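You operate a simulated robot arm through the tools that you are given. There is no shell and no other tool. Be economical: measure what you need, move in short steps, check, and stop when the job is done.

Carry out the task below with a simulated two-armed robot. There is one attempt and no reset: what you move stays moved.

JOB
Take the rag from the gap between the rigs on the work table and lay it out flat on the clear stretch of the work table.

The check looks at the end state, three seconds after you hand in, the way a careful person would. Anything else that was tipped, shoved, dropped, spilled or broken makes it a failure.

ROBOT AND FRAMES
Two 7-joint arms with two-finger grippers on one trunk, on a base that drives. Base frame: it is fixed to the floor where the robot stands at the start and does not move with it; the origin is under the middle of the robot, x ahead of it, y to its left, z up; the surface under the hand at the start is at about z = 80. Lengths are in cm, angles in degrees, forces in N, time in s.
The left shoulder is at the start at [2.3, 21.8, 108], the right one opposite. With the tool pointing down near the work surface each hand reaches from about 20 to 76 cm from the robot's upright axis, wherever it stands, measured 20 degrees to its own side. Places, roughly: clear stretch of the work table [50, 110, 80]. Payload 2.2 kg a hand.
The tool frame of a hand sits at the grasp point between the pads (the TCP): z along the fingers, y along the line on which they close. The tips reach 1.9 cm beyond it. The gripper opens to 11.6 cm. The gripper's body begins 7 cm behind the TCP.
Orientation is that of the tool frame in the base frame, as a unit quaternion [x, y, z, w]. With the fingers straight down and closing along the base's y, the tool's x points along the base's -x, its y along +y and its z along -z.

CONTROLS
- The arms move only by the tool move_arm. It takes "left_commands", "right_commands" or both (then of equal length, played together; a hand with none holds still); each is a list of rows, each a list of 7 numbers: the shift along the base's x, y, z in units of 100 mm (1.0 is 100 mm), then the turn, a rotation vector about the base's x, y, z in units of 45 degrees (1.0 is 45 degrees), then the gripper command, from -1 (shut) to 1 (fully open), values between in proportion. In form: [[tx, ty, tz, rx, ry, rz, claw], ...]. A call has 1 to 12 rows; each row is the pose to reach, as a shift and turn from the pose commanded when the call began. A call with a number of a shift or a turn outside -1 to 1 is refused whole. A row lasts 0.2 s, in which the tool goes at most 5 cm and 8.6 degrees; a call with a longer step from one row to the next is refused whole, and so is a gripper value outside its range. A pose out of reach is approached as far as the arm can. The call stops where the force on the tool passes 40 N (or 10 N more than at its start, if that is more) or the arm is blocked; 0.2 s more then pass. Each finger halts on what it meets, pressing with about 39 N; the grip force reading is that of the motor and also rises with nothing between the fingers. The clock runs only during rows and for 0.2 s after the last one: add rows that repeat a pose to give the fingers time. The reply holds the time, the measured pose of the TCP, the force on the tool along the base axes, the opening and the grip force, in the units named above and with some noise, with the torque about the TCP (base axes, N m) and any sound that the robot's microphone picked up.
- Cameras (640 x 400 px; columns grow to the right, rows downward): "scene" is now at [12.61, 4.11, 126.35]; the picture's right is [0.40, -0.92, 0.00], its down [-0.41, -0.18, -0.89] and it looks along [0.82, 0.36, -0.45] (base axes); focal length 277 px, centre (320, 200). "left" rides on the left gripper at [6.9, 1.5, -9.7] in its tool frame; the picture's right is [-0.21, 0.98, 0.00], its down [-0.76, -0.17, -0.63] and it looks along [-0.62, -0.14, 0.77] (tool axes); focal length 251 px, centre (320, 200). "right" rides on the right gripper at [6.9, -1.5, -9.7] in its tool frame; the picture's right is [0.21, 0.98, 0.00], its down [-0.76, 0.17, -0.63] and it looks along [-0.62, 0.14, 0.77] (tool axes); focal length 251 px, centre (320, 200). There is no depth. A picture from a camera that has moved, and an enlarged one, comes with that camera's place and axes in the base frame and with its lens.
- snapshot(camera): a new picture of that camera. No time passes.
- raise_lower(by): slides the trunk up (or, below 0, down) by that many cm; the arms and the scene camera ride with it, the base frame stays. It gives what a move gives, with no picture.
- drive_base(legs): drives the robot by 1 to 6 legs, each [ahead, left, turn to the left] in cm, cm and degrees, along the robot's own axes; the way and the turn of a leg run together, so that a leg with both is an arc; at most 150 cm and 180 degrees a leg. The arms and the cameras ride along, it lands a little off, and it stops where it bumps. It gives what a move gives.
- turn_head(pan, tilt): turns the head with the scene camera to pan (to the left, within 80 degrees either way) and tilt (down, from -29 to 69), counted from straight ahead of the robot. It gives what a move gives.
- close_up(camera, box): a new picture of the part [left, top, right, bottom] of that camera's present view, enlarged. No time passes.
- finish_job(): hands the job in; it is judged then, once.

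Work in short steps. Places have to be worked out from the pictures, the camera data and where the tool is seen: move nearer, look again, correct. Check each grasp and each placing, and mend what went wrong. You have 120 turns and 100 pictures in all, those below and enlarged ones among them. Open the grippers and draw the arms clear of the work before you hand the job in, unless the task says otherwise; then end with one line.

The tools are called by a JSON object that holds its "method" and its "body". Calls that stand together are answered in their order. move_arm: Moves the arms, as the interface text tells. Its arguments: {"type":"object","properties":{"left_commands":{"type":"array"},"right_commands":{"type":"array"}},"required":[]} The other tools are called the same way: raise_lower (by) slides the trunk up or down; drive_base (legs) drives the base; turn_head (pan, tilt) turns the head that bears the scene camera; snapshot (camera) takes a picture; close_up (camera, box) takes an enlarged picture of a part of a camera's view; finish_job () hands the job in.

At the start:

```text
clock: 0.0
left_ee_pos: [37.37, 49.15, 105.59]
left_orientation: [-0.001, 1.0, -0.001, 0.0]
left_wrist_force: [0.0, -0.6, -0.9]
left_torque: [0.03, 0.01, 0.0]
left_gripper_width: 11.61
left_finger_force: 0.1
right_ee_pos: [47.41, 2.2, 113.34]
right_orientation: [0.0, 1.0, 0.0, 0.0]
right_wrist_force: [0.2, 0.1, -0.5]
right_torque: [0.0, -0.01, -0.02]
right_gripper_width: 11.57
right_finger_force: 0.0
trunk travel left (down, up): [-22.5, 26.5]
robot x, y, heading: [-0.03, -0.44, -0.0]
head pan, tilt: [23.7, 26.4]
```

scene: 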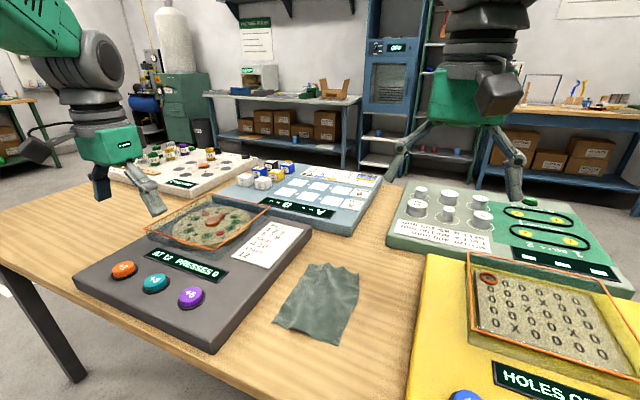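
right: 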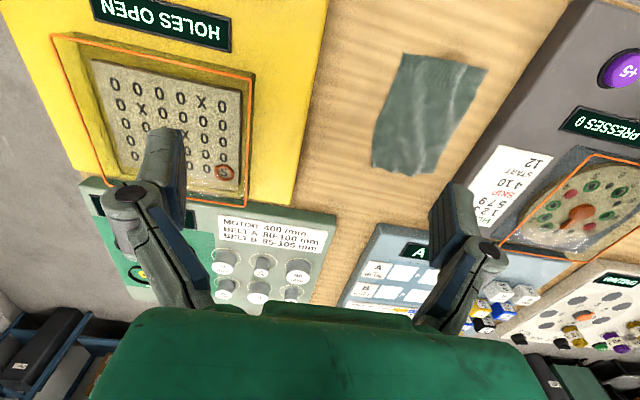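
left: 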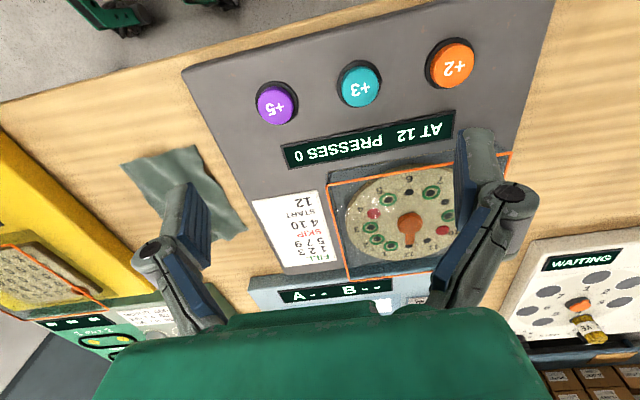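

The rag lies around [53, 22, 80], about 20 x 13 cm, in the gap between the dark and the yellow rigs. I'll look closely at it first.

{"method": "close_up", "body": {"camera": "scene", "box": [230, 230, 420, 360]}}

{"method": "close_up", "body": {"camera": "right", "box": [300, 20, 540, 200]}}

```text
3.08 times, centred on (325, 295) of scene
camera zoom: at [12.61, 4.11, 126.35], right [0.4, -0.92, 0.0], down [-0.41, -0.18, -0.89], along [0.82, 0.36, -0.45], focal length 853 px, centre (305, -92)
```

zoom: 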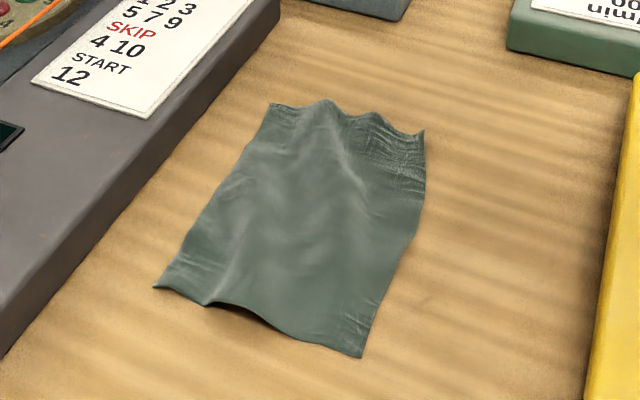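

```text
2.22 times, centred on (420, 110) of right
camera zoom: at [40.39, 0.58, 122.95], right [-0.21, 0.98, 0.0], down [0.76, 0.17, 0.63], along [0.62, 0.14, -0.77], focal length 559 px, centre (98, 400)
```

zoom: 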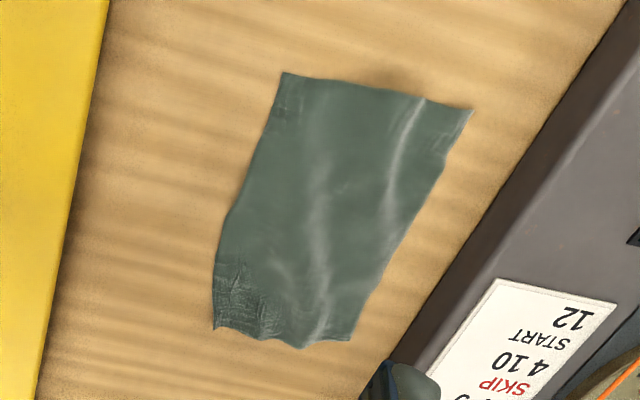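

The right long edge (about y = 13–15, x = 45 to 65) has the most free room, since the yellow rig's edge is near y = 0. I'll shift the base right and turn it left, so both arms can reach side by side to the two corners of that edge.

{"method": "drive_base", "body": {"legs": [[0, -17, 0], [0, 0, 38]]}}

{"method": "turn_head", "body": {"pan": 0, "tilt": 40}}

{"method": "snapshot", "body": {"camera": "scene"}}

```text
clock: 3.3
left_ee_pos: [-0.65, 43.24, 106.24]
left_orientation: [-0.329, 0.944, 0.006, -0.002]
left_wrist_force: [1.5, -0.6, 1.3]
left_torque: [0.02, 0.05, 0.0]
left_gripper_width: 11.62
left_finger_force: 0.1
right_ee_pos: [36.69, 12.56, 113.49]
right_orientation: [-0.329, 0.944, 0.006, -0.002]
right_wrist_force: [0.5, -0.3, 0.0]
right_torque: [0.07, 0.05, -0.02]
right_gripper_width: 11.6
right_finger_force: 0.1
trunk travel left (down, up): [-22.5, 26.5]
robot x, y, heading: [0.29, -17.64, 38.7]
head pan, tilt: [23.7, 26.4]
```

```text
clock: 4.2
left_ee_pos: [0.18, 41.88, 106.9]
left_orientation: [-0.328, 0.945, 0.011, -0.003]
left_wrist_force: [0.0, -0.4, 0.3]
left_torque: [0.03, 0.03, 0.01]
left_gripper_width: 11.59
left_finger_force: 0.1
right_ee_pos: [37.41, 11.14, 113.8]
right_orientation: [-0.328, 0.944, 0.012, -0.003]
right_wrist_force: [-0.3, -0.9, 1.1]
right_torque: [0.03, 0.05, 0.0]
right_gripper_width: 11.63
right_finger_force: 0.2
trunk travel left (down, up): [-22.5, 26.5]
robot x, y, heading: [0.36, -17.57, 38.6]
head pan, tilt: [0.0, 40.0]
```

```text
94 pictures are left
camera scene: at [10.27, -9.64, 124.27], right [0.62, -0.78, 0.0], down [-0.5, -0.4, -0.76], along [0.6, 0.48, -0.64], focal length 277 px, centre (320, 200)
```

scene: 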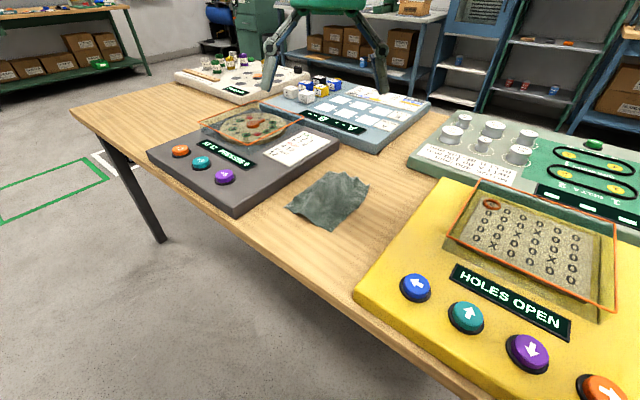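

The layout agrees with the first estimate. Now I turn both hands back to closing along y and bring them towards the rag's right edge, still high.

{"method": "move_arm", "body": {"left_commands": [[0.2, -0.12, 0, 0, 0, -0.17, 1], [0.4, -0.24, 0, 0, 0, -0.34, 0.5], [0.6, -0.36, 0, 0, 0, -0.51, 0], [0.8, -0.48, 0, 0, 0, -0.68, 0], [1, -0.6, 0, 0, 0, -0.855, 0]], "right_commands": [[0.2, 0.05, 0, 0, 0, -0.17, 1], [0.4, 0.1, 0, 0, 0, -0.34, 0.5], [0.6, 0.15, 0, 0, 0, -0.51, 0], [0.8, 0.2, 0, 0, 0, -0.68, 0], [1, 0.25, 0, 0, 0, -0.855, 0]]}}

{"method": "move_arm", "body": {"left_commands": [[0.33, -0.2, 0, 0, 0, 0, 0], [0.66, -0.4, 0, 0, 0, 0, 0], [1, -0.6, 0, 0, 0, 0, 0]], "right_commands": [[0.33, 0.07, -0.1, 0, 0, 0, 0], [0.66, 0.15, -0.2, 0, 0, 0, 0], [1, 0.23, -0.3, 0, 0, 0, 0]]}}

{"method": "snapshot", "body": {"camera": "right"}}

```text
clock: 5.3
left_ee_pos: [9.47, 37.01, 106.37]
left_orientation: [0.002, 1.0, 0.006, 0.001]
left_wrist_force: [-0.3, -1.1, -0.1]
left_torque: [-0.02, 0.03, 0.02]
left_gripper_width: 5.82
left_finger_force: 0.1
right_ee_pos: [46.66, 15.04, 113.53]
right_orientation: [0.001, 1.0, 0.006, 0.001]
right_wrist_force: [0.2, 0.0, 0.0]
right_torque: [-0.02, 0.0, 0.01]
right_gripper_width: 5.8
right_finger_force: 0.0
trunk travel left (down, up): [-22.5, 26.5]
robot x, y, heading: [0.2, -17.25, 38.6]
head pan, tilt: [0.0, 40.0]
```

```text
clock: 6.2
left_ee_pos: [19.99, 30.25, 106.29]
left_orientation: [0.001, 1.0, 0.009, -0.002]
left_wrist_force: [0.4, 0.6, -0.1]
left_torque: [0.0, 0.06, 0.0]
left_gripper_width: 5.8
left_finger_force: 0.2
right_ee_pos: [57.46, 16.42, 110.0]
right_orientation: [0.001, 1.0, 0.007, -0.002]
right_wrist_force: [0.9, 0.3, 0.4]
right_torque: [0.0, 0.06, -0.02]
right_gripper_width: 5.8
right_finger_force: 0.1
right hand out of reach, approached as far as the arm can: row 3
trunk travel left (down, up): [-22.5, 26.5]
robot x, y, heading: [0.57, -17.41, 38.4]
head pan, tilt: [0.0, 40.0]
```

```text
93 pictures are left
camera right: at [50.45, 14.61, 119.63], right [-0.21, 0.98, 0.02], down [0.76, 0.16, 0.63], along [0.62, 0.15, -0.77], focal length 251 px, centre (320, 200)
```

right: 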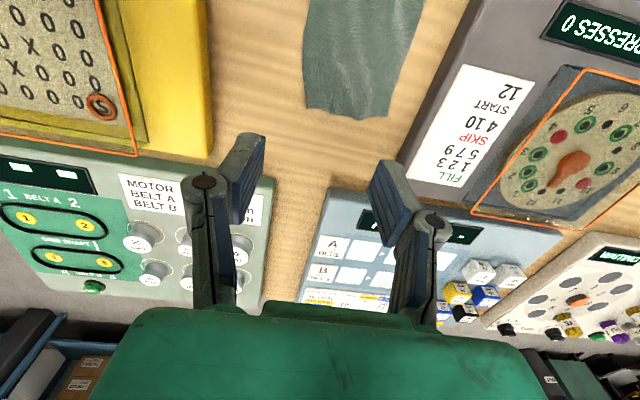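

The far right corner of the rag is at about [64.5, 16] and its right edge runs near y = 14–16. The right arm nears its limit up high but reaches farther low, so I'll come down while bringing the left hand on.

{"method": "move_arm", "body": {"left_commands": [[0.33, -0.2, 0, 0, 0, 0, 0], [0.66, -0.4, 0, 0, 0, 0, 0], [1, -0.6, 0, 0, 0, 0, 0]], "right_commands": [[0, -0.02, -0.33, 0, 0, 0, 0], [0.05, -0.05, -0.66, 0, 0, 0, 0], [0.15, -0.08, -1, 0, 0, 0, 0]]}}

{"method": "move_arm", "body": {"left_commands": [[0.33, -0.2, -0.1, 0, 0, 0, 0], [0.66, -0.4, -0.2, 0, 0, 0, 0], [1, -0.6, -0.4, 0, 0, 0, 0]], "right_commands": [[0.1, 0, -0.15, 0, 0, 0, 0], [0.2, 0, -0.3, 0, 0, 0, 0], [0.3, 0, -0.5, 0, 0, 0, 0]]}}

{"method": "snapshot", "body": {"camera": "left"}}

{"method": "snapshot", "body": {"camera": "right"}}

{"method": "snapshot", "body": {"camera": "scene"}}

```text
clock: 7.0
left_ee_pos: [30.46, 23.73, 106.15]
left_orientation: [0.001, 1.0, 0.012, -0.002]
left_wrist_force: [-0.5, 0.2, -1.1]
left_torque: [0.03, 0.08, -0.01]
left_gripper_width: 5.79
left_finger_force: 0.1
right_ee_pos: [58.89, 14.83, 100.18]
right_orientation: [0.003, 1.0, 0.012, -0.004]
right_wrist_force: [1.4, -0.3, -0.1]
right_torque: [0.0, 0.03, -0.02]
right_gripper_width: 5.78
right_finger_force: 0.0
trunk travel left (down, up): [-22.5, 26.5]
robot x, y, heading: [0.57, -17.71, 38.5]
head pan, tilt: [0.0, 40.0]
```

```text
clock: 7.8
left_ee_pos: [40.9, 17.57, 102.17]
left_orientation: [0.002, 1.0, 0.012, -0.005]
left_wrist_force: [0.9, -1.2, -0.3]
left_torque: [0.07, 0.1, 0.0]
left_gripper_width: 5.81
left_finger_force: 0.1
right_ee_pos: [62.6, 14.64, 95.12]
right_orientation: [0.002, 1.0, 0.013, -0.003]
right_wrist_force: [1.6, -1.2, 0.0]
right_torque: [0.1, 0.12, -0.01]
right_gripper_width: 5.83
right_finger_force: 0.0
trunk travel left (down, up): [-22.5, 26.5]
robot x, y, heading: [0.78, -17.9, 38.3]
head pan, tilt: [0.0, 40.0]
```

```text
92 pictures are left
camera left: at [34.02, 18.92, 112.07], right [0.22, 0.98, 0.02], down [0.76, -0.18, 0.62], along [0.61, -0.12, -0.78], focal length 251 px, centre (320, 200)
```

left: 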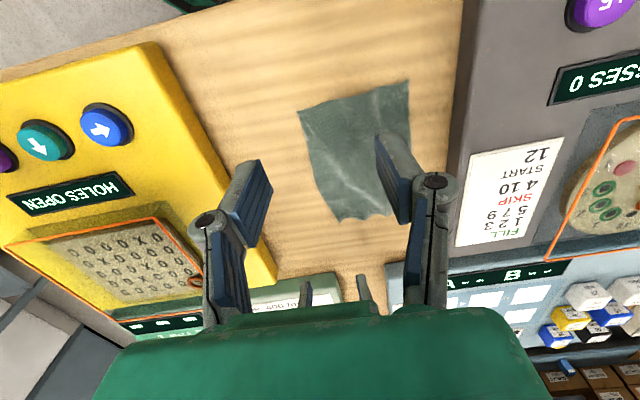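

```text
91 pictures are left
camera right: at [55.56, 12.83, 104.71], right [-0.21, 0.98, 0.03], down [0.76, 0.15, 0.63], along [0.61, 0.15, -0.78], focal length 251 px, centre (320, 200)
```

right: 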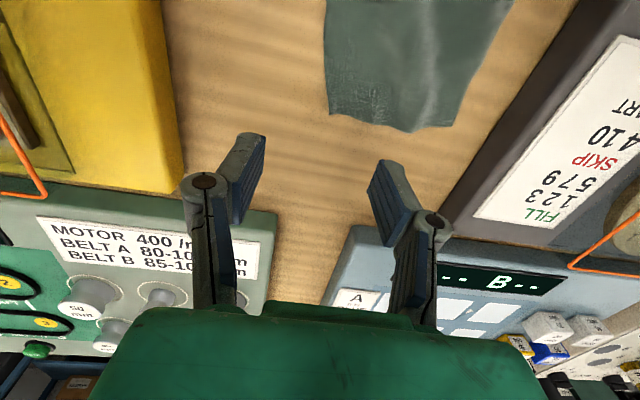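

```text
90 pictures are left
camera scene: at [12.24, -11.25, 124.16], right [0.62, -0.78, -0.02], down [-0.52, -0.39, -0.76], along [0.59, 0.48, -0.65], focal length 277 px, centre (320, 200)
```

scene: 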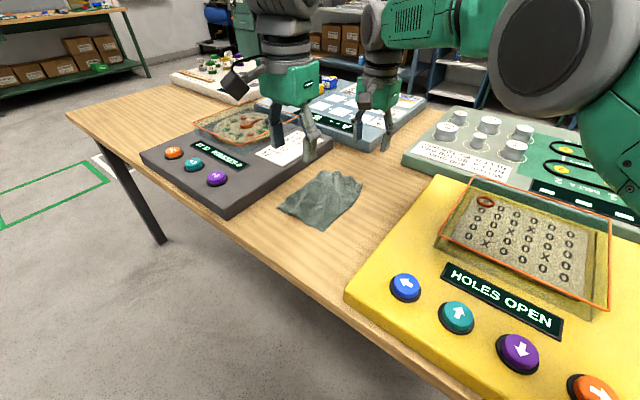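

Right edge runs from [44.4, 14.3] to [64.6, 16.4]. I'll bring the right hand over [62.5, 16.8] and the left over [46.5, 15.7], lowered to about z = 87, and check.

{"method": "move_arm", "body": {"left_commands": [[0.2, -0.1, -0.33, 0, 0, 0, 0], [0.4, -0.15, -0.66, 0, 0, 0, -0.2], [0.56, -0.19, -1, 0, 0, 0, -0.2]], "right_commands": [[0, 0.1, -0.2, 0, 0, 0, 0], [0, 0.2, -0.5, 0, 0, 0, -0.2], [0, 0.22, -0.8, 0, 0, 0, -0.2]]}}

{"method": "move_arm", "body": {"left_commands": [[0, 0, -0.25, 0, 0, 0, -0.2], [0, 0, -0.5, 0, 0, 0, -0.2]]}}

{"method": "snapshot", "body": {"camera": "left"}}

{"method": "snapshot", "body": {"camera": "right"}}

{"method": "snapshot", "body": {"camera": "scene"}}

```text
clock: 8.6
left_ee_pos: [46.09, 16.58, 92.58]
left_orientation: [-0.009, 1.0, 0.005, 0.002]
left_wrist_force: [0.6, 0.5, -0.7]
left_torque: [0.06, 0.06, -0.01]
left_gripper_width: 4.68
left_finger_force: 0.0
right_ee_pos: [62.25, 17.14, 87.14]
right_orientation: [0.002, 1.0, 0.011, -0.004]
right_wrist_force: [1.5, -0.7, 1.0]
right_torque: [0.07, 0.11, 0.01]
right_gripper_width: 4.66
right_finger_force: 0.1
trunk travel left (down, up): [-22.5, 26.5]
robot x, y, heading: [0.11, -17.58, 38.3]
head pan, tilt: [0.0, 40.0]
```

```text
clock: 9.2
left_ee_pos: [45.16, 17.97, 88.04]
left_orientation: [-0.014, 1.0, -0.002, 0.009]
left_wrist_force: [-0.2, 0.1, 0.6]
left_torque: [-0.03, 0.04, 0.02]
left_gripper_width: 4.64
left_finger_force: 0.2
right_ee_pos: [61.47, 18.44, 87.34]
right_orientation: [0.0, 1.0, 0.007, 0.0]
right_wrist_force: [0.2, 0.4, 0.4]
right_torque: [0.05, 0.06, -0.03]
right_gripper_width: 4.64
right_finger_force: 0.1
trunk travel left (down, up): [-22.5, 26.5]
robot x, y, heading: [0.26, -17.44, 38.5]
head pan, tilt: [0.0, 40.0]
```

```text
89 pictures are left
camera left: at [38.08, 19.49, 97.67], right [0.19, 0.98, 0.0], down [0.75, -0.14, 0.65], along [0.64, -0.12, -0.76], focal length 251 px, centre (320, 200)
```

left: 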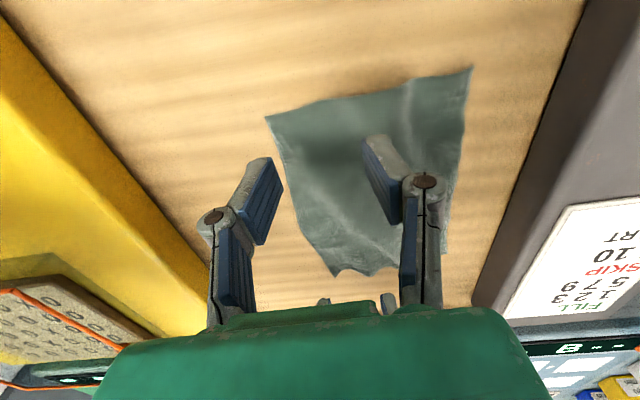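

```text
88 pictures are left
camera right: at [54.48, 16.66, 96.94], right [-0.21, 0.98, 0.01], down [0.76, 0.16, 0.64], along [0.62, 0.15, -0.77], focal length 251 px, centre (320, 200)
```

right: 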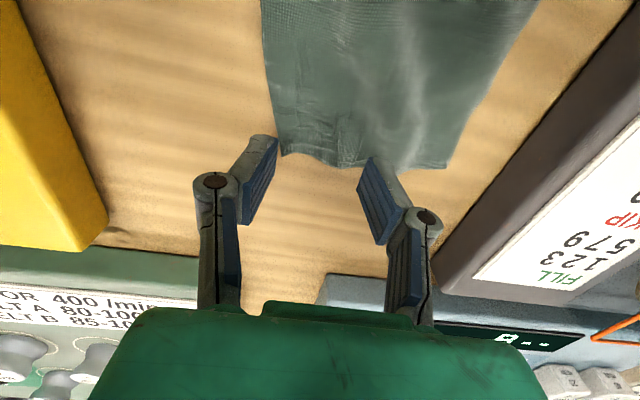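

```text
87 pictures are left
camera scene: at [10.24, -8.92, 124.22], right [0.62, -0.78, 0.0], down [-0.51, -0.41, -0.76], along [0.6, 0.47, -0.65], focal length 277 px, centre (320, 200)
```

scene: 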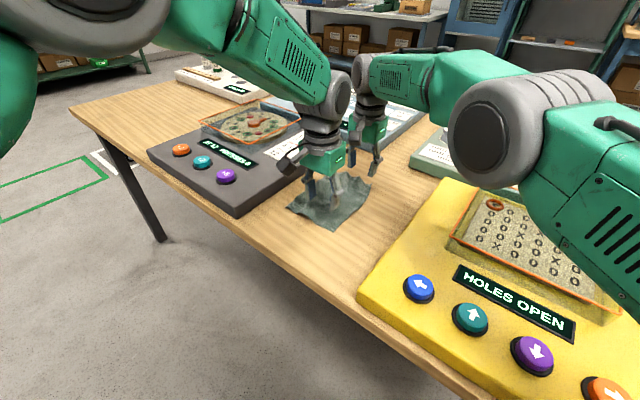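

The hands swayed about 1 cm when moving. I correct laterally to [46.5, 15.9] and [62.3, 17.0], go down to z ≈ 84 and let it settle.

{"method": "move_arm", "body": {"left_commands": [[0.13, -0.21, -0.1, 0, 0, 0, -0.2], [0.13, -0.21, -0.25, 0, 0, 0, -0.2], [0.13, -0.21, -0.4, 0, 0, 0, -0.2], [0.13, -0.21, -0.4, 0, 0, 0, -0.2], [0.13, -0.21, -0.4, 0, 0, 0, -0.2], [0.13, -0.21, -0.4, 0, 0, 0, -0.2]], "right_commands": [[0.08, -0.14, -0.1, 0, 0, 0, -0.2], [0.08, -0.14, -0.2, 0, 0, 0, -0.2], [0.08, -0.14, -0.33, 0, 0, 0, -0.2], [0.08, -0.14, -0.33, 0, 0, 0, -0.2], [0.08, -0.14, -0.33, 0, 0, 0, -0.2], [0.08, -0.14, -0.33, 0, 0, 0, -0.2]]}}

{"method": "snapshot", "body": {"camera": "left"}}

{"method": "snapshot", "body": {"camera": "right"}}

```text
clock: 10.6
left_ee_pos: [45.68, 15.99, 83.31]
left_orientation: [-0.005, 1.0, 0.002, 0.003]
left_wrist_force: [-0.3, -0.1, 0.0]
left_torque: [-0.05, -0.01, 0.02]
left_gripper_width: 4.65
left_finger_force: 0.0
right_ee_pos: [61.44, 17.49, 84.16]
right_orientation: [0.0, 1.0, 0.004, 0.004]
right_wrist_force: [0.1, 0.6, 0.0]
right_torque: [-0.01, -0.05, 0.0]
right_gripper_width: 4.63
right_finger_force: 0.1
trunk travel left (down, up): [-22.5, 26.5]
robot x, y, heading: [0.05, -17.21, 38.4]
head pan, tilt: [0.0, 40.0]
```

```text
86 pictures are left
camera left: at [38.68, 17.48, 93.09], right [0.21, 0.98, 0.01], down [0.75, -0.16, 0.64], along [0.62, -0.13, -0.77], focal length 251 px, centre (320, 200)
```

left: 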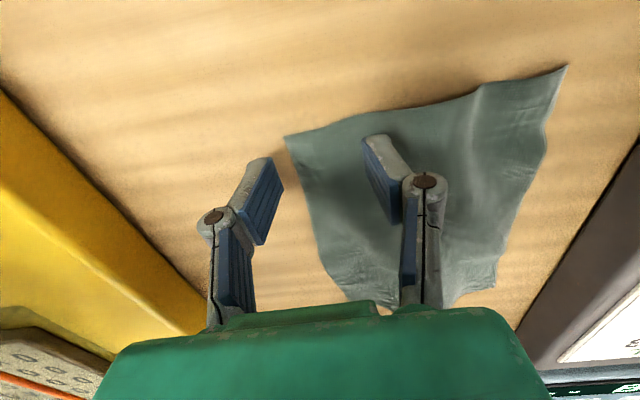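

```text
85 pictures are left
camera right: at [54.27, 15.86, 93.79], right [-0.21, 0.98, 0.01], down [0.75, 0.16, 0.64], along [0.62, 0.14, -0.77], focal length 251 px, centre (320, 200)
```

right: 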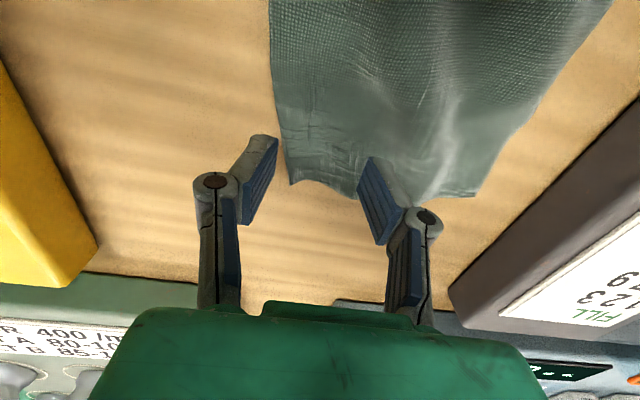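

Both straddle the edge well. Lower the last bit to just touch the cloth/table, without closing yet.

{"method": "move_arm", "body": {"left_commands": [[0, 0, -0.07, 0, 0, 0, -0.2], [0, 0, -0.14, 0, 0, 0, -0.2], [0, 0, -0.14, 0, 0, 0, -0.2]], "right_commands": [[0, -0.02, -0.12, 0, 0, 0, -0.2], [0, -0.02, -0.22, 0, 0, 0, -0.2], [0, -0.02, -0.22, 0, 0, 0, -0.2]]}}

```text
clock: 11.3
left_ee_pos: [45.98, 15.4, 82.2]
left_orientation: [-0.002, 1.0, 0.006, 0.004]
left_wrist_force: [-0.3, 1.0, -0.7]
left_torque: [-0.05, 0.01, 0.04]
left_gripper_width: 4.61
left_finger_force: 0.0
right_ee_pos: [61.48, 16.98, 82.13]
right_orientation: [0.0, 1.0, 0.006, 0.004]
right_wrist_force: [1.0, -1.6, 6.5]
right_torque: [-0.05, -0.03, 0.03]
right_gripper_width: 4.72
right_finger_force: 0.1
trunk travel left (down, up): [-22.5, 26.5]
robot x, y, heading: [0.27, -17.23, 38.2]
head pan, tilt: [0.0, 40.0]
```

Right is touching (6.5 N), left almost. A touch lower, then close both hands together.

{"method": "move_arm", "body": {"left_commands": [[0, 0, -0.04, 0, 0, 0, -0.2], [0, 0, -0.05, 0, 0, 0, -0.6], [0, 0, -0.05, 0, 0, 0, -1], [0, 0, -0.05, 0, 0, 0, -1], [0, 0, -0.05, 0, 0, 0, -1], [0, 0, -0.05, 0, 0, 0, -1]], "right_commands": [[0, 0, -0.01, 0, 0, 0, -0.2], [0, 0, -0.02, 0, 0, 0, -0.6], [0, 0, -0.02, 0, 0, 0, -1], [0, 0, -0.02, 0, 0, 0, -1], [0, 0, -0.02, 0, 0, 0, -1], [0, 0, -0.02, 0, 0, 0, -1]]}}

{"method": "snapshot", "body": {"camera": "left"}}

{"method": "snapshot", "body": {"camera": "right"}}

```text
clock: 12.8
left_ee_pos: [46.28, 14.93, 81.94]
left_orientation: [-0.001, 1.0, 0.009, 0.005]
left_wrist_force: [10.3, -6.3, 33.9]
left_torque: [-0.13, -0.04, 0.07]
left_gripper_width: 0.58
left_finger_force: 32.8
right_ee_pos: [61.67, 16.48, 81.9]
right_orientation: [0.001, 1.0, 0.009, 0.003]
right_wrist_force: [2.5, -1.4, 13.4]
right_torque: [0.0, -0.04, 0.0]
right_gripper_width: 0.38
right_finger_force: 33.4
trunk travel left (down, up): [-22.5, 26.5]
robot x, y, heading: [0.02, -17.49, 38.4]
head pan, tilt: [0.0, 40.0]
```

```text
84 pictures are left
camera left: at [39.28, 16.37, 91.64], right [0.21, 0.98, 0.02], down [0.75, -0.18, 0.64], along [0.63, -0.12, -0.77], focal length 251 px, centre (320, 200)
```

left: 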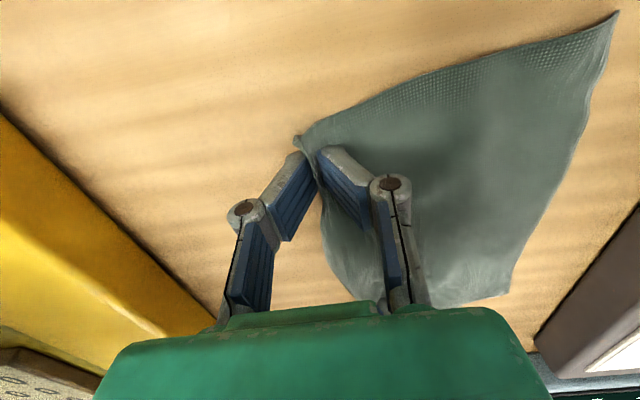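

```text
83 pictures are left
camera right: at [54.67, 14.68, 91.59], right [-0.21, 0.98, 0.02], down [0.75, 0.15, 0.64], along [0.62, 0.15, -0.77], focal length 251 px, centre (320, 200)
```

right: 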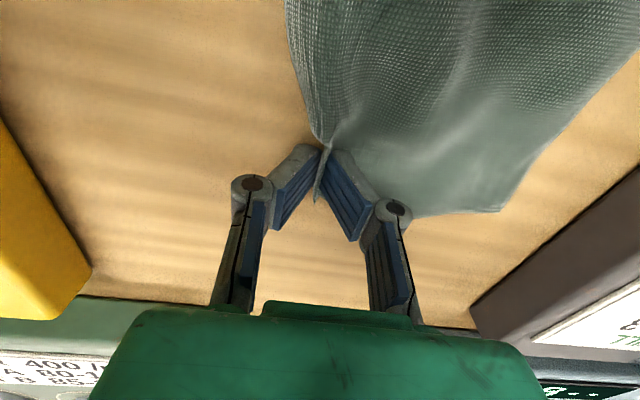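

Both hands pinch a fold of cloth at the two corners. I lift both slowly straight up, together.

{"method": "move_arm", "body": {"left_commands": [[0, 0, 0.15, 0, 0, 0, -1], [0, 0, 0.35, 0, 0, 0, -1], [0, 0, 0.6, 0, 0, 0, -1], [0, 0, 0.85, 0, 0, 0, -1], [0, 0, 1, 0, 0, 0, -1], [0, 0, 1, 0, 0, 0, -1]], "right_commands": [[0, 0, 0.15, 0, 0, 0, -1], [0, 0, 0.35, 0, 0, 0, -1], [0, 0, 0.6, 0, 0, 0, -1], [0, 0, 0.85, 0, 0, 0, -1], [0, 0, 1, 0, 0, 0, -1], [0, 0, 1, 0, 0, 0, -1]]}}

{"method": "snapshot", "body": {"camera": "scene"}}

{"method": "snapshot", "body": {"camera": "right"}}

{"method": "snapshot", "body": {"camera": "left"}}

```text
clock: 14.2
left_ee_pos: [46.01, 15.87, 90.97]
left_orientation: [-0.009, 1.0, -0.002, -0.001]
left_wrist_force: [0.4, -1.0, 0.8]
left_torque: [0.0, -0.01, 0.02]
left_gripper_width: 0.35
left_finger_force: 31.1
right_ee_pos: [61.9, 16.79, 91.56]
right_orientation: [0.001, 1.0, 0.006, 0.001]
right_wrist_force: [0.5, -0.3, 0.2]
right_torque: [0.02, 0.03, 0.01]
right_gripper_width: 0.35
right_finger_force: 32.2
trunk travel left (down, up): [-22.5, 26.5]
robot x, y, heading: [0.23, -17.64, 38.5]
head pan, tilt: [0.0, 40.0]
```

```text
82 pictures are left
camera scene: at [10.42, -9.27, 124.22], right [0.62, -0.78, 0.0], down [-0.51, -0.4, -0.76], along [0.6, 0.48, -0.65], focal length 277 px, centre (320, 200)
```

scene: 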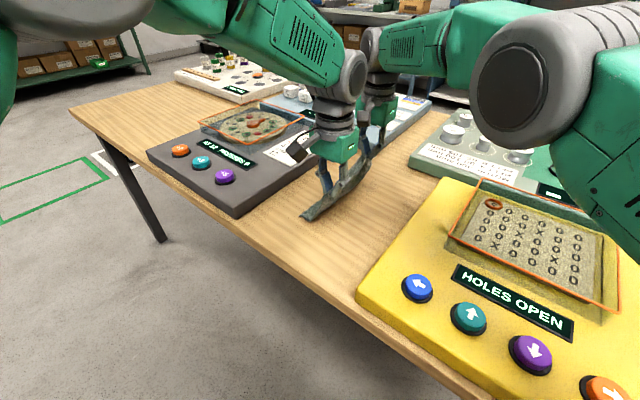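

```text
81 pictures are left
camera right: at [54.87, 15.0, 101.29], right [-0.21, 0.98, 0.01], down [0.76, 0.16, 0.64], along [0.62, 0.14, -0.77], focal length 251 px, centre (320, 200)
```

right: 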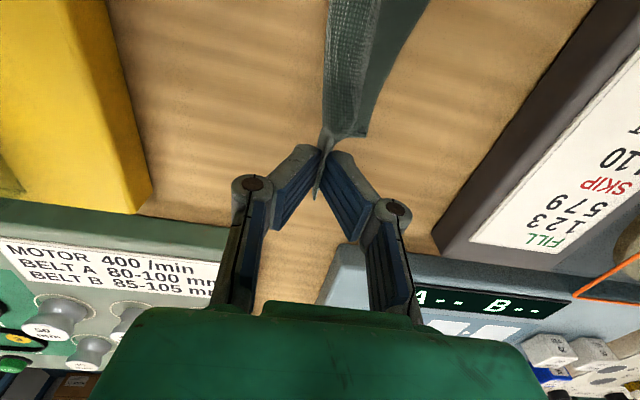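

```text
80 pictures are left
camera left: at [39.01, 17.37, 100.8], right [0.2, 0.98, 0.0], down [0.76, -0.15, 0.63], along [0.62, -0.13, -0.78], focal length 251 px, centre (320, 200)
```

left: 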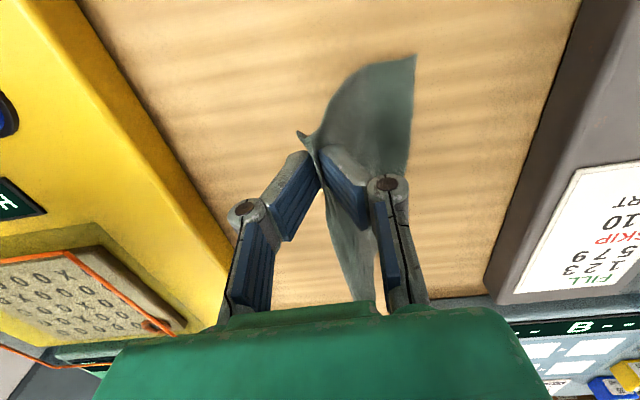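

The rag hangs cleanly from both hands as a curtain. I raise the trunk well above the rigs, then drive sideways along the table (world +y) to the clear stretch.

{"method": "raise_lower", "body": {"by": 24}}

{"method": "snapshot", "body": {"camera": "scene"}}

```text
clock: 16.6
left_ee_pos: [46.13, 15.89, 115.69]
left_orientation: [-0.01, 1.0, -0.001, 0.004]
left_wrist_force: [-0.6, 0.7, -0.8]
left_torque: [0.04, 0.02, 0.03]
left_gripper_width: 0.39
left_finger_force: 34.9
right_ee_pos: [61.95, 16.76, 115.68]
right_orientation: [0.001, 1.0, 0.006, 0.0]
right_wrist_force: [-0.9, -0.3, -1.0]
right_torque: [0.05, 0.0, -0.02]
right_gripper_width: 0.39
right_finger_force: 32.7
trunk travel left (down, up): [-46.5, 2.5]
robot x, y, heading: [0.02, -17.38, 38.8]
head pan, tilt: [0.0, 40.0]
```

```text
79 pictures are left
camera scene: at [10.53, -9.25, 148.22], right [0.62, -0.78, 0.0], down [-0.51, -0.4, -0.76], along [0.6, 0.48, -0.65], focal length 277 px, centre (320, 200)
```

scene: 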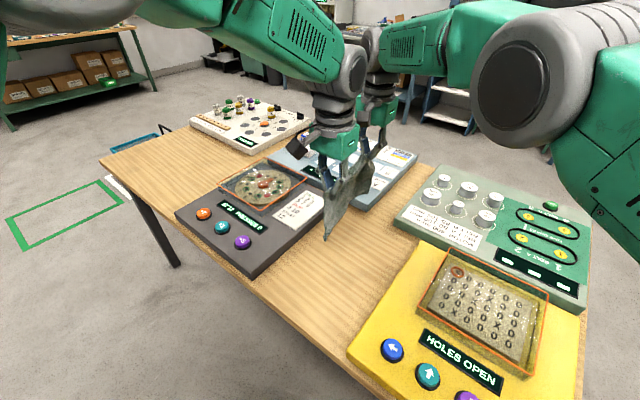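

The rag is held well at z ≈ 103–116, and all the rigs are low. Drive 93 cm in world +y.

{"method": "drive_base", "body": {"legs": [[29, 36.2, 0], [29, 36.2, 0]]}}

{"method": "snapshot", "body": {"camera": "scene"}}

{"method": "snapshot", "body": {"camera": "right"}}

```text
clock: 21.8
left_ee_pos: [46.74, 107.51, 116.03]
left_orientation: [-0.006, 1.0, 0.0, 0.006]
left_wrist_force: [-0.2, -0.4, 0.1]
left_torque: [0.05, -0.02, 0.01]
left_gripper_width: 0.34
left_finger_force: 32.4
right_ee_pos: [62.33, 108.15, 115.91]
right_orientation: [0.003, 1.0, 0.007, 0.002]
right_wrist_force: [1.0, -0.3, -0.2]
right_torque: [0.02, -0.01, -0.01]
right_gripper_width: 0.42
right_finger_force: 33.4
trunk travel left (down, up): [-46.5, 2.5]
robot x, y, heading: [0.38, 74.69, 38.2]
head pan, tilt: [0.0, 40.0]
```

```text
78 pictures are left
camera scene: at [10.83, 82.53, 148.24], right [0.62, -0.79, 0.0], down [-0.51, -0.4, -0.76], along [0.6, 0.47, -0.65], focal length 277 px, centre (320, 200)
```

scene: 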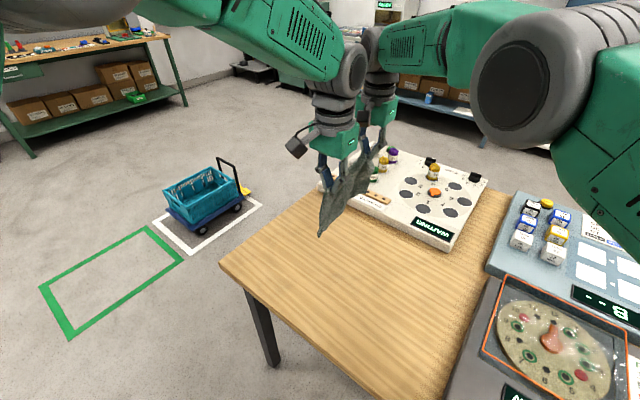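

```text
77 pictures are left
camera right: at [55.39, 106.51, 125.39], right [-0.21, 0.98, 0.01], down [0.76, 0.15, 0.64], along [0.62, 0.14, -0.77], focal length 251 px, centre (320, 200)
```

right: 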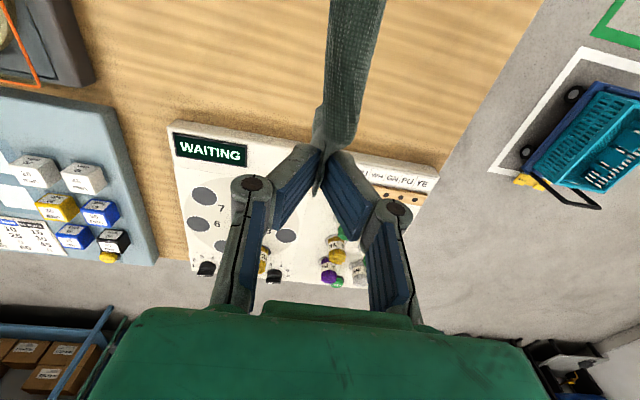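

The clear stretch spans about x 32–77, y 80–137. I'll shift the hands to y ≈ 114 and lower the trunk so the rag's hem sits just above the table.

{"method": "move_arm", "body": {"left_commands": [[0, 0.2, 0, 0, 0, 0, -1], [0, 0.4, 0, 0, 0, 0, -1], [0, 0.62, 0, 0, 0, 0, -1]], "right_commands": [[0, 0.2, 0, 0, 0, 0, -1], [0, 0.4, 0, 0, 0, 0, -1], [0, 0.55, 0, 0, 0, 0, -1]]}}

{"method": "raise_lower", "body": {"by": -20}}

{"method": "snapshot", "body": {"camera": "scene"}}

{"method": "snapshot", "body": {"camera": "left"}}

```text
clock: 22.6
left_ee_pos: [46.43, 113.63, 116.09]
left_orientation: [-0.006, 1.0, 0.001, 0.009]
left_wrist_force: [-0.5, -0.1, 0.5]
left_torque: [-0.06, -0.04, 0.0]
left_gripper_width: 0.31
left_finger_force: 31.1
right_ee_pos: [60.57, 111.48, 116.28]
right_orientation: [0.003, 1.0, 0.007, 0.005]
right_wrist_force: [0.4, 0.9, -1.5]
right_torque: [0.03, -0.05, -0.07]
right_gripper_width: 0.38
right_finger_force: 32.8
right hand out of reach, approached as far as the arm can: row 1, 2, 3
trunk travel left (down, up): [-46.5, 2.5]
robot x, y, heading: [0.35, 74.6, 38.2]
head pan, tilt: [0.0, 40.0]
```

```text
clock: 24.7
left_ee_pos: [46.61, 113.4, 96.2]
left_orientation: [-0.006, 1.0, 0.002, 0.007]
left_wrist_force: [0.4, -0.3, -0.4]
left_torque: [0.01, 0.02, 0.0]
left_gripper_width: 0.36
left_finger_force: 32.0
right_ee_pos: [60.79, 110.98, 96.24]
right_orientation: [0.004, 1.0, 0.008, 0.003]
right_wrist_force: [-0.9, -0.5, -0.3]
right_torque: [0.01, 0.0, -0.03]
right_gripper_width: 0.38
right_finger_force: 32.8
trunk travel left (down, up): [-26.5, 22.5]
robot x, y, heading: [0.01, 74.18, 38.3]
head pan, tilt: [0.0, 40.0]
```

```text
76 pictures are left
camera scene: at [10.85, 82.54, 128.24], right [0.62, -0.79, 0.0], down [-0.51, -0.4, -0.76], along [0.6, 0.47, -0.65], focal length 277 px, centre (320, 200)
```

scene: 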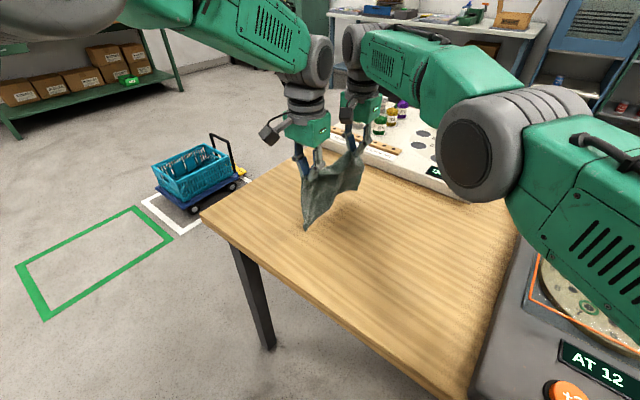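

```text
75 pictures are left
camera left: at [39.48, 114.91, 105.86], right [0.2, 0.98, 0.01], down [0.75, -0.16, 0.64], along [0.63, -0.13, -0.77], focal length 251 px, centre (320, 200)
```

left: 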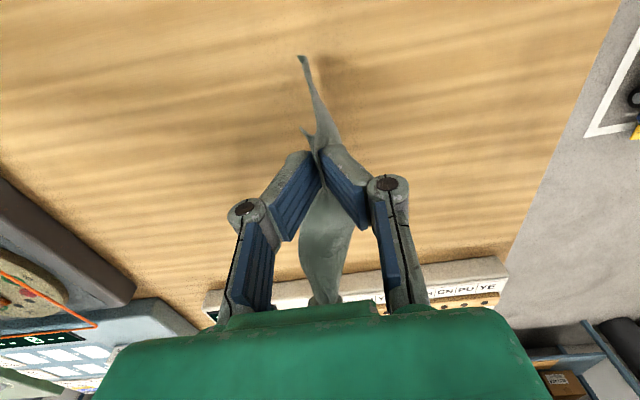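

At this height the right hand should now reach its target; a null move to let it settle.

{"method": "move_arm", "body": {"left_commands": [[0, 0, 0, 0, 0, 0, -1], [0, 0, 0, 0, 0, 0, -1]], "right_commands": [[0, 0, 0, 0, 0, 0, -1], [0, 0, 0, 0, 0, 0, -1]]}}

```text
clock: 25.3
left_ee_pos: [46.55, 113.36, 96.14]
left_orientation: [-0.006, 1.0, 0.001, 0.008]
left_wrist_force: [0.0, 0.3, 0.4]
left_torque: [0.02, 0.02, -0.01]
left_gripper_width: 0.32
left_finger_force: 30.5
right_ee_pos: [60.87, 111.09, 96.12]
right_orientation: [0.003, 1.0, 0.008, 0.004]
right_wrist_force: [0.2, -0.6, 0.7]
right_torque: [0.01, 0.01, -0.01]
right_gripper_width: 0.39
right_finger_force: 32.9
trunk travel left (down, up): [-26.5, 22.5]
robot x, y, heading: [0.82, 74.48, 38.2]
head pan, tilt: [0.0, 40.0]
```

The command was rebased, so I move the right hand out by [+1.5, +2.2] while both come down 2 cm, re-tautening the rag.

{"method": "move_arm", "body": {"left_commands": [[0, 0, -0.1, 0, 0, 0, -1], [0, 0, -0.2, 0, 0, 0, -1], [0, 0, -0.2, 0, 0, 0, -1]], "right_commands": [[0.07, 0.1, -0.1, 0, 0, 0, -1], [0.15, 0.22, -0.2, 0, 0, 0, -1], [0.15, 0.22, -0.2, 0, 0, 0, -1]]}}

{"method": "snapshot", "body": {"camera": "scene"}}

```text
clock: 26.1
left_ee_pos: [46.52, 113.45, 94.04]
left_orientation: [-0.007, 1.0, 0.002, 0.008]
left_wrist_force: [0.4, -0.3, 0.0]
left_torque: [0.02, -0.03, -0.01]
left_gripper_width: 0.32
left_finger_force: 30.8
right_ee_pos: [61.13, 111.18, 94.61]
right_orientation: [0.004, 1.0, 0.008, 0.003]
right_wrist_force: [-0.5, -0.3, -0.5]
right_torque: [0.01, -0.02, -0.01]
right_gripper_width: 0.36
right_finger_force: 33.1
right hand out of reach, approached as far as the arm can: row 1, 2, 3
trunk travel left (down, up): [-26.5, 22.5]
robot x, y, heading: [0.51, 74.07, 38.3]
head pan, tilt: [0.0, 40.0]
```

```text
74 pictures are left
camera scene: at [10.85, 82.55, 128.23], right [0.62, -0.79, 0.0], down [-0.51, -0.4, -0.76], along [0.6, 0.47, -0.65], focal length 277 px, centre (320, 200)
```

scene: 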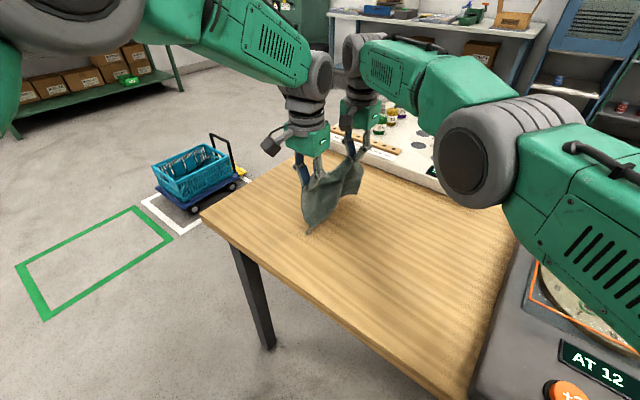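

The right arm is at its limit, so I move the left hand back to match (straight edge, 15.7 cm apart), then drive the base 6 cm further in +y instead.

{"method": "move_arm", "body": {"left_commands": [[-0.06, -0.1, 0.02, 0, 0, 0, -1], [-0.11, -0.22, 0.04, 0, 0, 0, -1], [-0.11, -0.22, 0.04, 0, 0, 0, -1]]}}

{"method": "drive_base", "body": {"legs": [[3.7, 4.7, 0]]}}

{"method": "snapshot", "body": {"camera": "scene"}}

{"method": "snapshot", "body": {"camera": "left"}}

```text
clock: 26.9
left_ee_pos: [45.56, 111.12, 94.61]
left_orientation: [-0.006, 1.0, 0.001, 0.008]
left_wrist_force: [-0.9, 1.5, -0.1]
left_torque: [0.04, -0.01, 0.02]
left_gripper_width: 0.35
left_finger_force: 31.0
right_ee_pos: [61.0, 111.0, 94.75]
right_orientation: [0.003, 1.0, 0.008, 0.003]
right_wrist_force: [-0.6, 0.0, 0.0]
right_torque: [0.02, -0.01, 0.0]
right_gripper_width: 0.4
right_finger_force: 32.1
trunk travel left (down, up): [-26.5, 22.5]
robot x, y, heading: [0.62, 74.09, 38.4]
head pan, tilt: [0.0, 40.0]
```

```text
clock: 27.9
left_ee_pos: [47.07, 114.94, 94.47]
left_orientation: [-0.004, 1.0, 0.009, 0.001]
left_wrist_force: [1.0, -0.8, -2.0]
left_torque: [0.12, 0.03, -0.03]
left_gripper_width: 0.33
left_finger_force: 31.6
right_ee_pos: [62.91, 114.97, 94.43]
right_orientation: [0.007, 1.0, 0.015, -0.003]
right_wrist_force: [1.0, -1.0, -0.6]
right_torque: [0.13, 0.11, -0.04]
right_gripper_width: 0.4
right_finger_force: 33.0
trunk travel left (down, up): [-26.5, 22.5]
robot x, y, heading: [1.26, 80.31, 37.8]
head pan, tilt: [0.0, 40.0]
```

```text
73 pictures are left
camera scene: at [12.25, 86.83, 128.21], right [0.62, -0.79, -0.01], down [-0.52, -0.39, -0.76], along [0.6, 0.48, -0.65], focal length 277 px, centre (320, 200)
```

scene: 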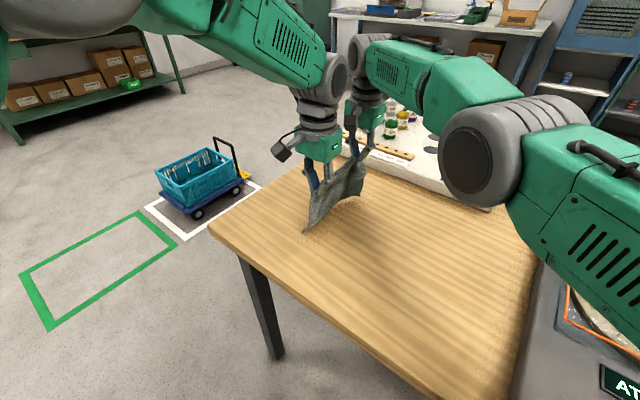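

```text
72 pictures are left
camera left: at [40.21, 116.34, 104.15], right [0.21, 0.98, 0.02], down [0.76, -0.17, 0.63], along [0.62, -0.12, -0.78], focal length 251 px, centre (320, 200)
```

left: 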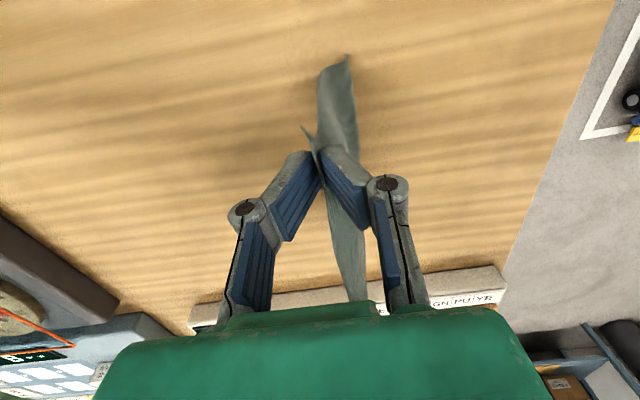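

Rag is taut with the hem slightly trailing to +y, just above the table. I lay it down along an arc: hem touches first, hands sweep to −y while lowering.

{"method": "move_arm", "body": {"left_commands": [[0, -0.05, -0.1, 0, 0, 0, -1], [0, -0.15, -0.18, 0, 0, 0, -1], [0, -0.3, -0.25, 0, 0, 0, -1], [0, -0.45, -0.32, 0, 0, 0, -1], [0, -0.6, -0.38, 0, 0, 0, -1], [0, -0.75, -0.46, 0, 0, 0, -1], [0, -0.88, -0.56, 0, 0, 0, -1], [0, -1, -0.66, 0, 0, 0, -1]], "right_commands": [[0, -0.05, -0.1, 0, 0, 0, -1], [0, -0.15, -0.18, 0, 0, 0, -1], [0, -0.3, -0.25, 0, 0, 0, -1], [0, -0.45, -0.32, 0, 0, 0, -1], [0, -0.6, -0.38, 0, 0, 0, -1], [0, -0.75, -0.46, 0, 0, 0, -1], [0, -0.88, -0.56, 0, 0, 0, -1], [0, -1, -0.66, 0, 0, 0, -1]]}}

{"method": "snapshot", "body": {"camera": "scene"}}

{"method": "snapshot", "body": {"camera": "left"}}

{"method": "snapshot", "body": {"camera": "right"}}

```text
clock: 29.7
left_ee_pos: [47.47, 105.04, 88.72]
left_orientation: [-0.013, 1.0, 0.005, 0.009]
left_wrist_force: [1.6, -0.3, -0.6]
left_torque: [0.07, 0.07, 0.01]
left_gripper_width: 0.35
left_finger_force: 31.4
right_ee_pos: [63.05, 104.44, 87.92]
right_orientation: [0.009, 1.0, 0.017, -0.002]
right_wrist_force: [0.7, -0.5, -0.4]
right_torque: [0.12, 0.05, -0.01]
right_gripper_width: 0.38
right_finger_force: 32.0
trunk travel left (down, up): [-26.5, 22.5]
robot x, y, heading: [1.4, 79.22, 37.8]
head pan, tilt: [0.0, 40.0]
```

```text
71 pictures are left
camera scene: at [12.6, 86.25, 128.21], right [0.61, -0.79, -0.01], down [-0.52, -0.39, -0.76], along [0.6, 0.48, -0.65], focal length 277 px, centre (320, 200)
```

scene: 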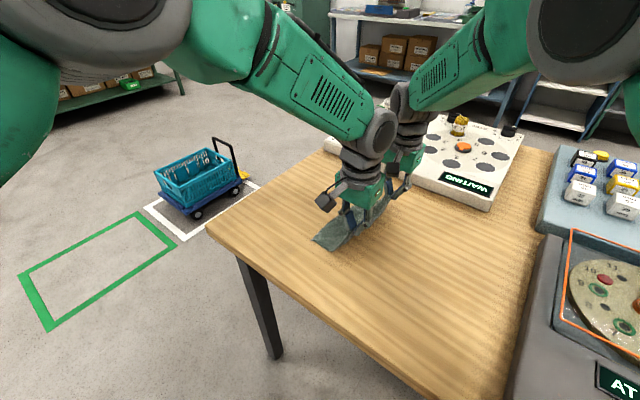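

```text
70 pictures are left
camera left: at [40.28, 106.43, 98.38], right [0.19, 0.98, 0.01], down [0.75, -0.15, 0.64], along [0.63, -0.11, -0.76], focal length 251 px, centre (320, 200)
```

left: 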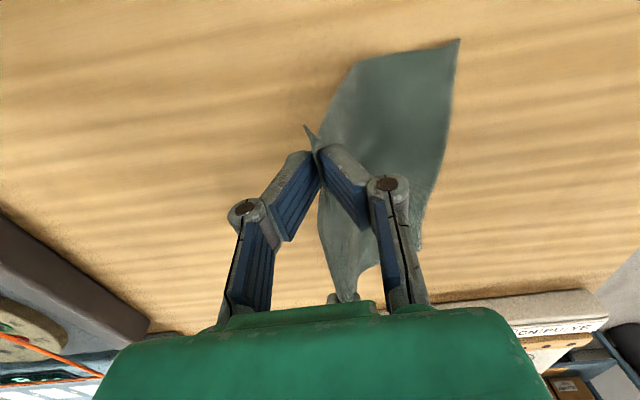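

```text
69 pictures are left
camera right: at [56.01, 102.55, 97.51], right [-0.2, 0.98, 0.03], down [0.76, 0.13, 0.63], along [0.62, 0.15, -0.77], focal length 251 px, centre (320, 200)
```

right: 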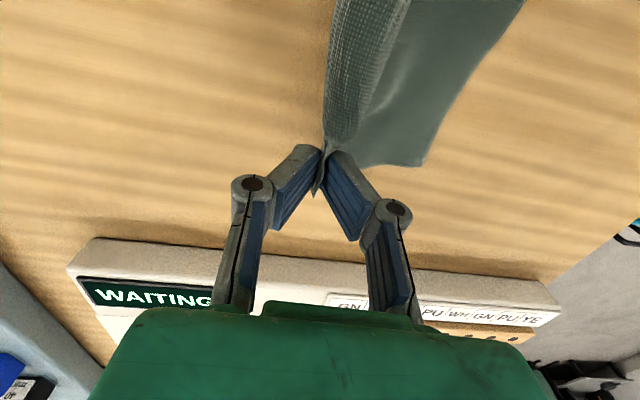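

Laying beautifully; hem stays near y ≈ 114.5. Continue the arc down to the table, ending near y ≈ 102.

{"method": "move_arm", "body": {"left_commands": [[0, -0.08, -0.13, 0, 0, 0, -1], [0, -0.16, -0.27, 0, 0, 0, -1], [0, -0.22, -0.4, 0, 0, 0, -1], [0, -0.28, -0.52, 0, 0, 0, -1], [0, -0.32, -0.6, 0, 0, 0, -1], [0, -0.32, -0.6, 0, 0, 0, -1]], "right_commands": [[0, -0.08, -0.11, 0, 0, 0, -1], [0, -0.16, -0.23, 0, 0, 0, -1], [0, -0.22, -0.34, 0, 0, 0, -1], [0, -0.26, -0.44, 0, 0, 0, -1], [0, -0.28, -0.52, 0, 0, 0, -1], [0, -0.28, -0.52, 0, 0, 0, -1]]}}

{"method": "snapshot", "body": {"camera": "left"}}

{"method": "snapshot", "body": {"camera": "right"}}

```text
clock: 31.1
left_ee_pos: [45.96, 102.66, 82.19]
left_orientation: [-0.005, 1.0, 0.005, 0.009]
left_wrist_force: [-1.0, 2.2, 9.0]
left_torque: [0.07, -0.01, -0.02]
left_gripper_width: 0.31
left_finger_force: 32.1
right_ee_pos: [61.64, 103.11, 83.2]
right_orientation: [0.006, 1.0, 0.01, 0.004]
right_wrist_force: [0.5, 1.6, 0.9]
right_torque: [0.02, 0.01, -0.06]
right_gripper_width: 0.38
right_finger_force: 32.5
trunk travel left (down, up): [-26.5, 22.5]
robot x, y, heading: [1.41, 79.69, 37.9]
head pan, tilt: [0.0, 40.0]
```

```text
68 pictures are left
camera left: at [38.81, 104.15, 91.9], right [0.2, 0.98, 0.01], down [0.75, -0.16, 0.64], along [0.63, -0.12, -0.77], focal length 251 px, centre (320, 200)
```

left: 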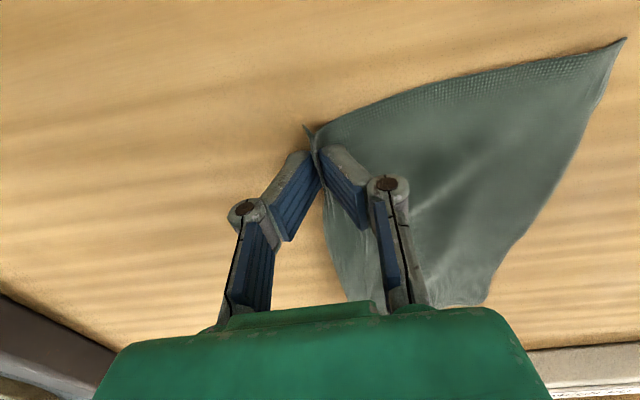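

```text
67 pictures are left
camera right: at [54.59, 101.27, 92.74], right [-0.2, 0.98, 0.02], down [0.75, 0.14, 0.64], along [0.62, 0.14, -0.77], focal length 251 px, centre (320, 200)
```

right: 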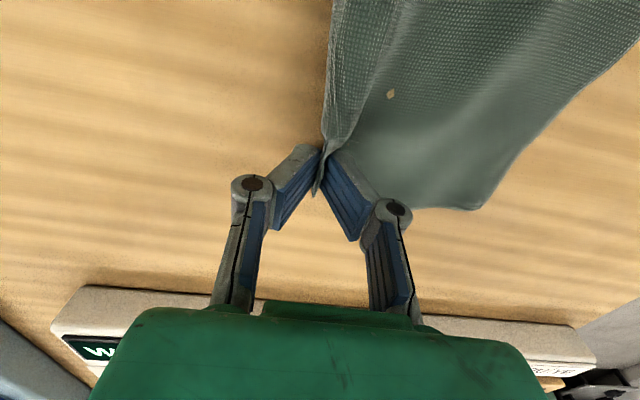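

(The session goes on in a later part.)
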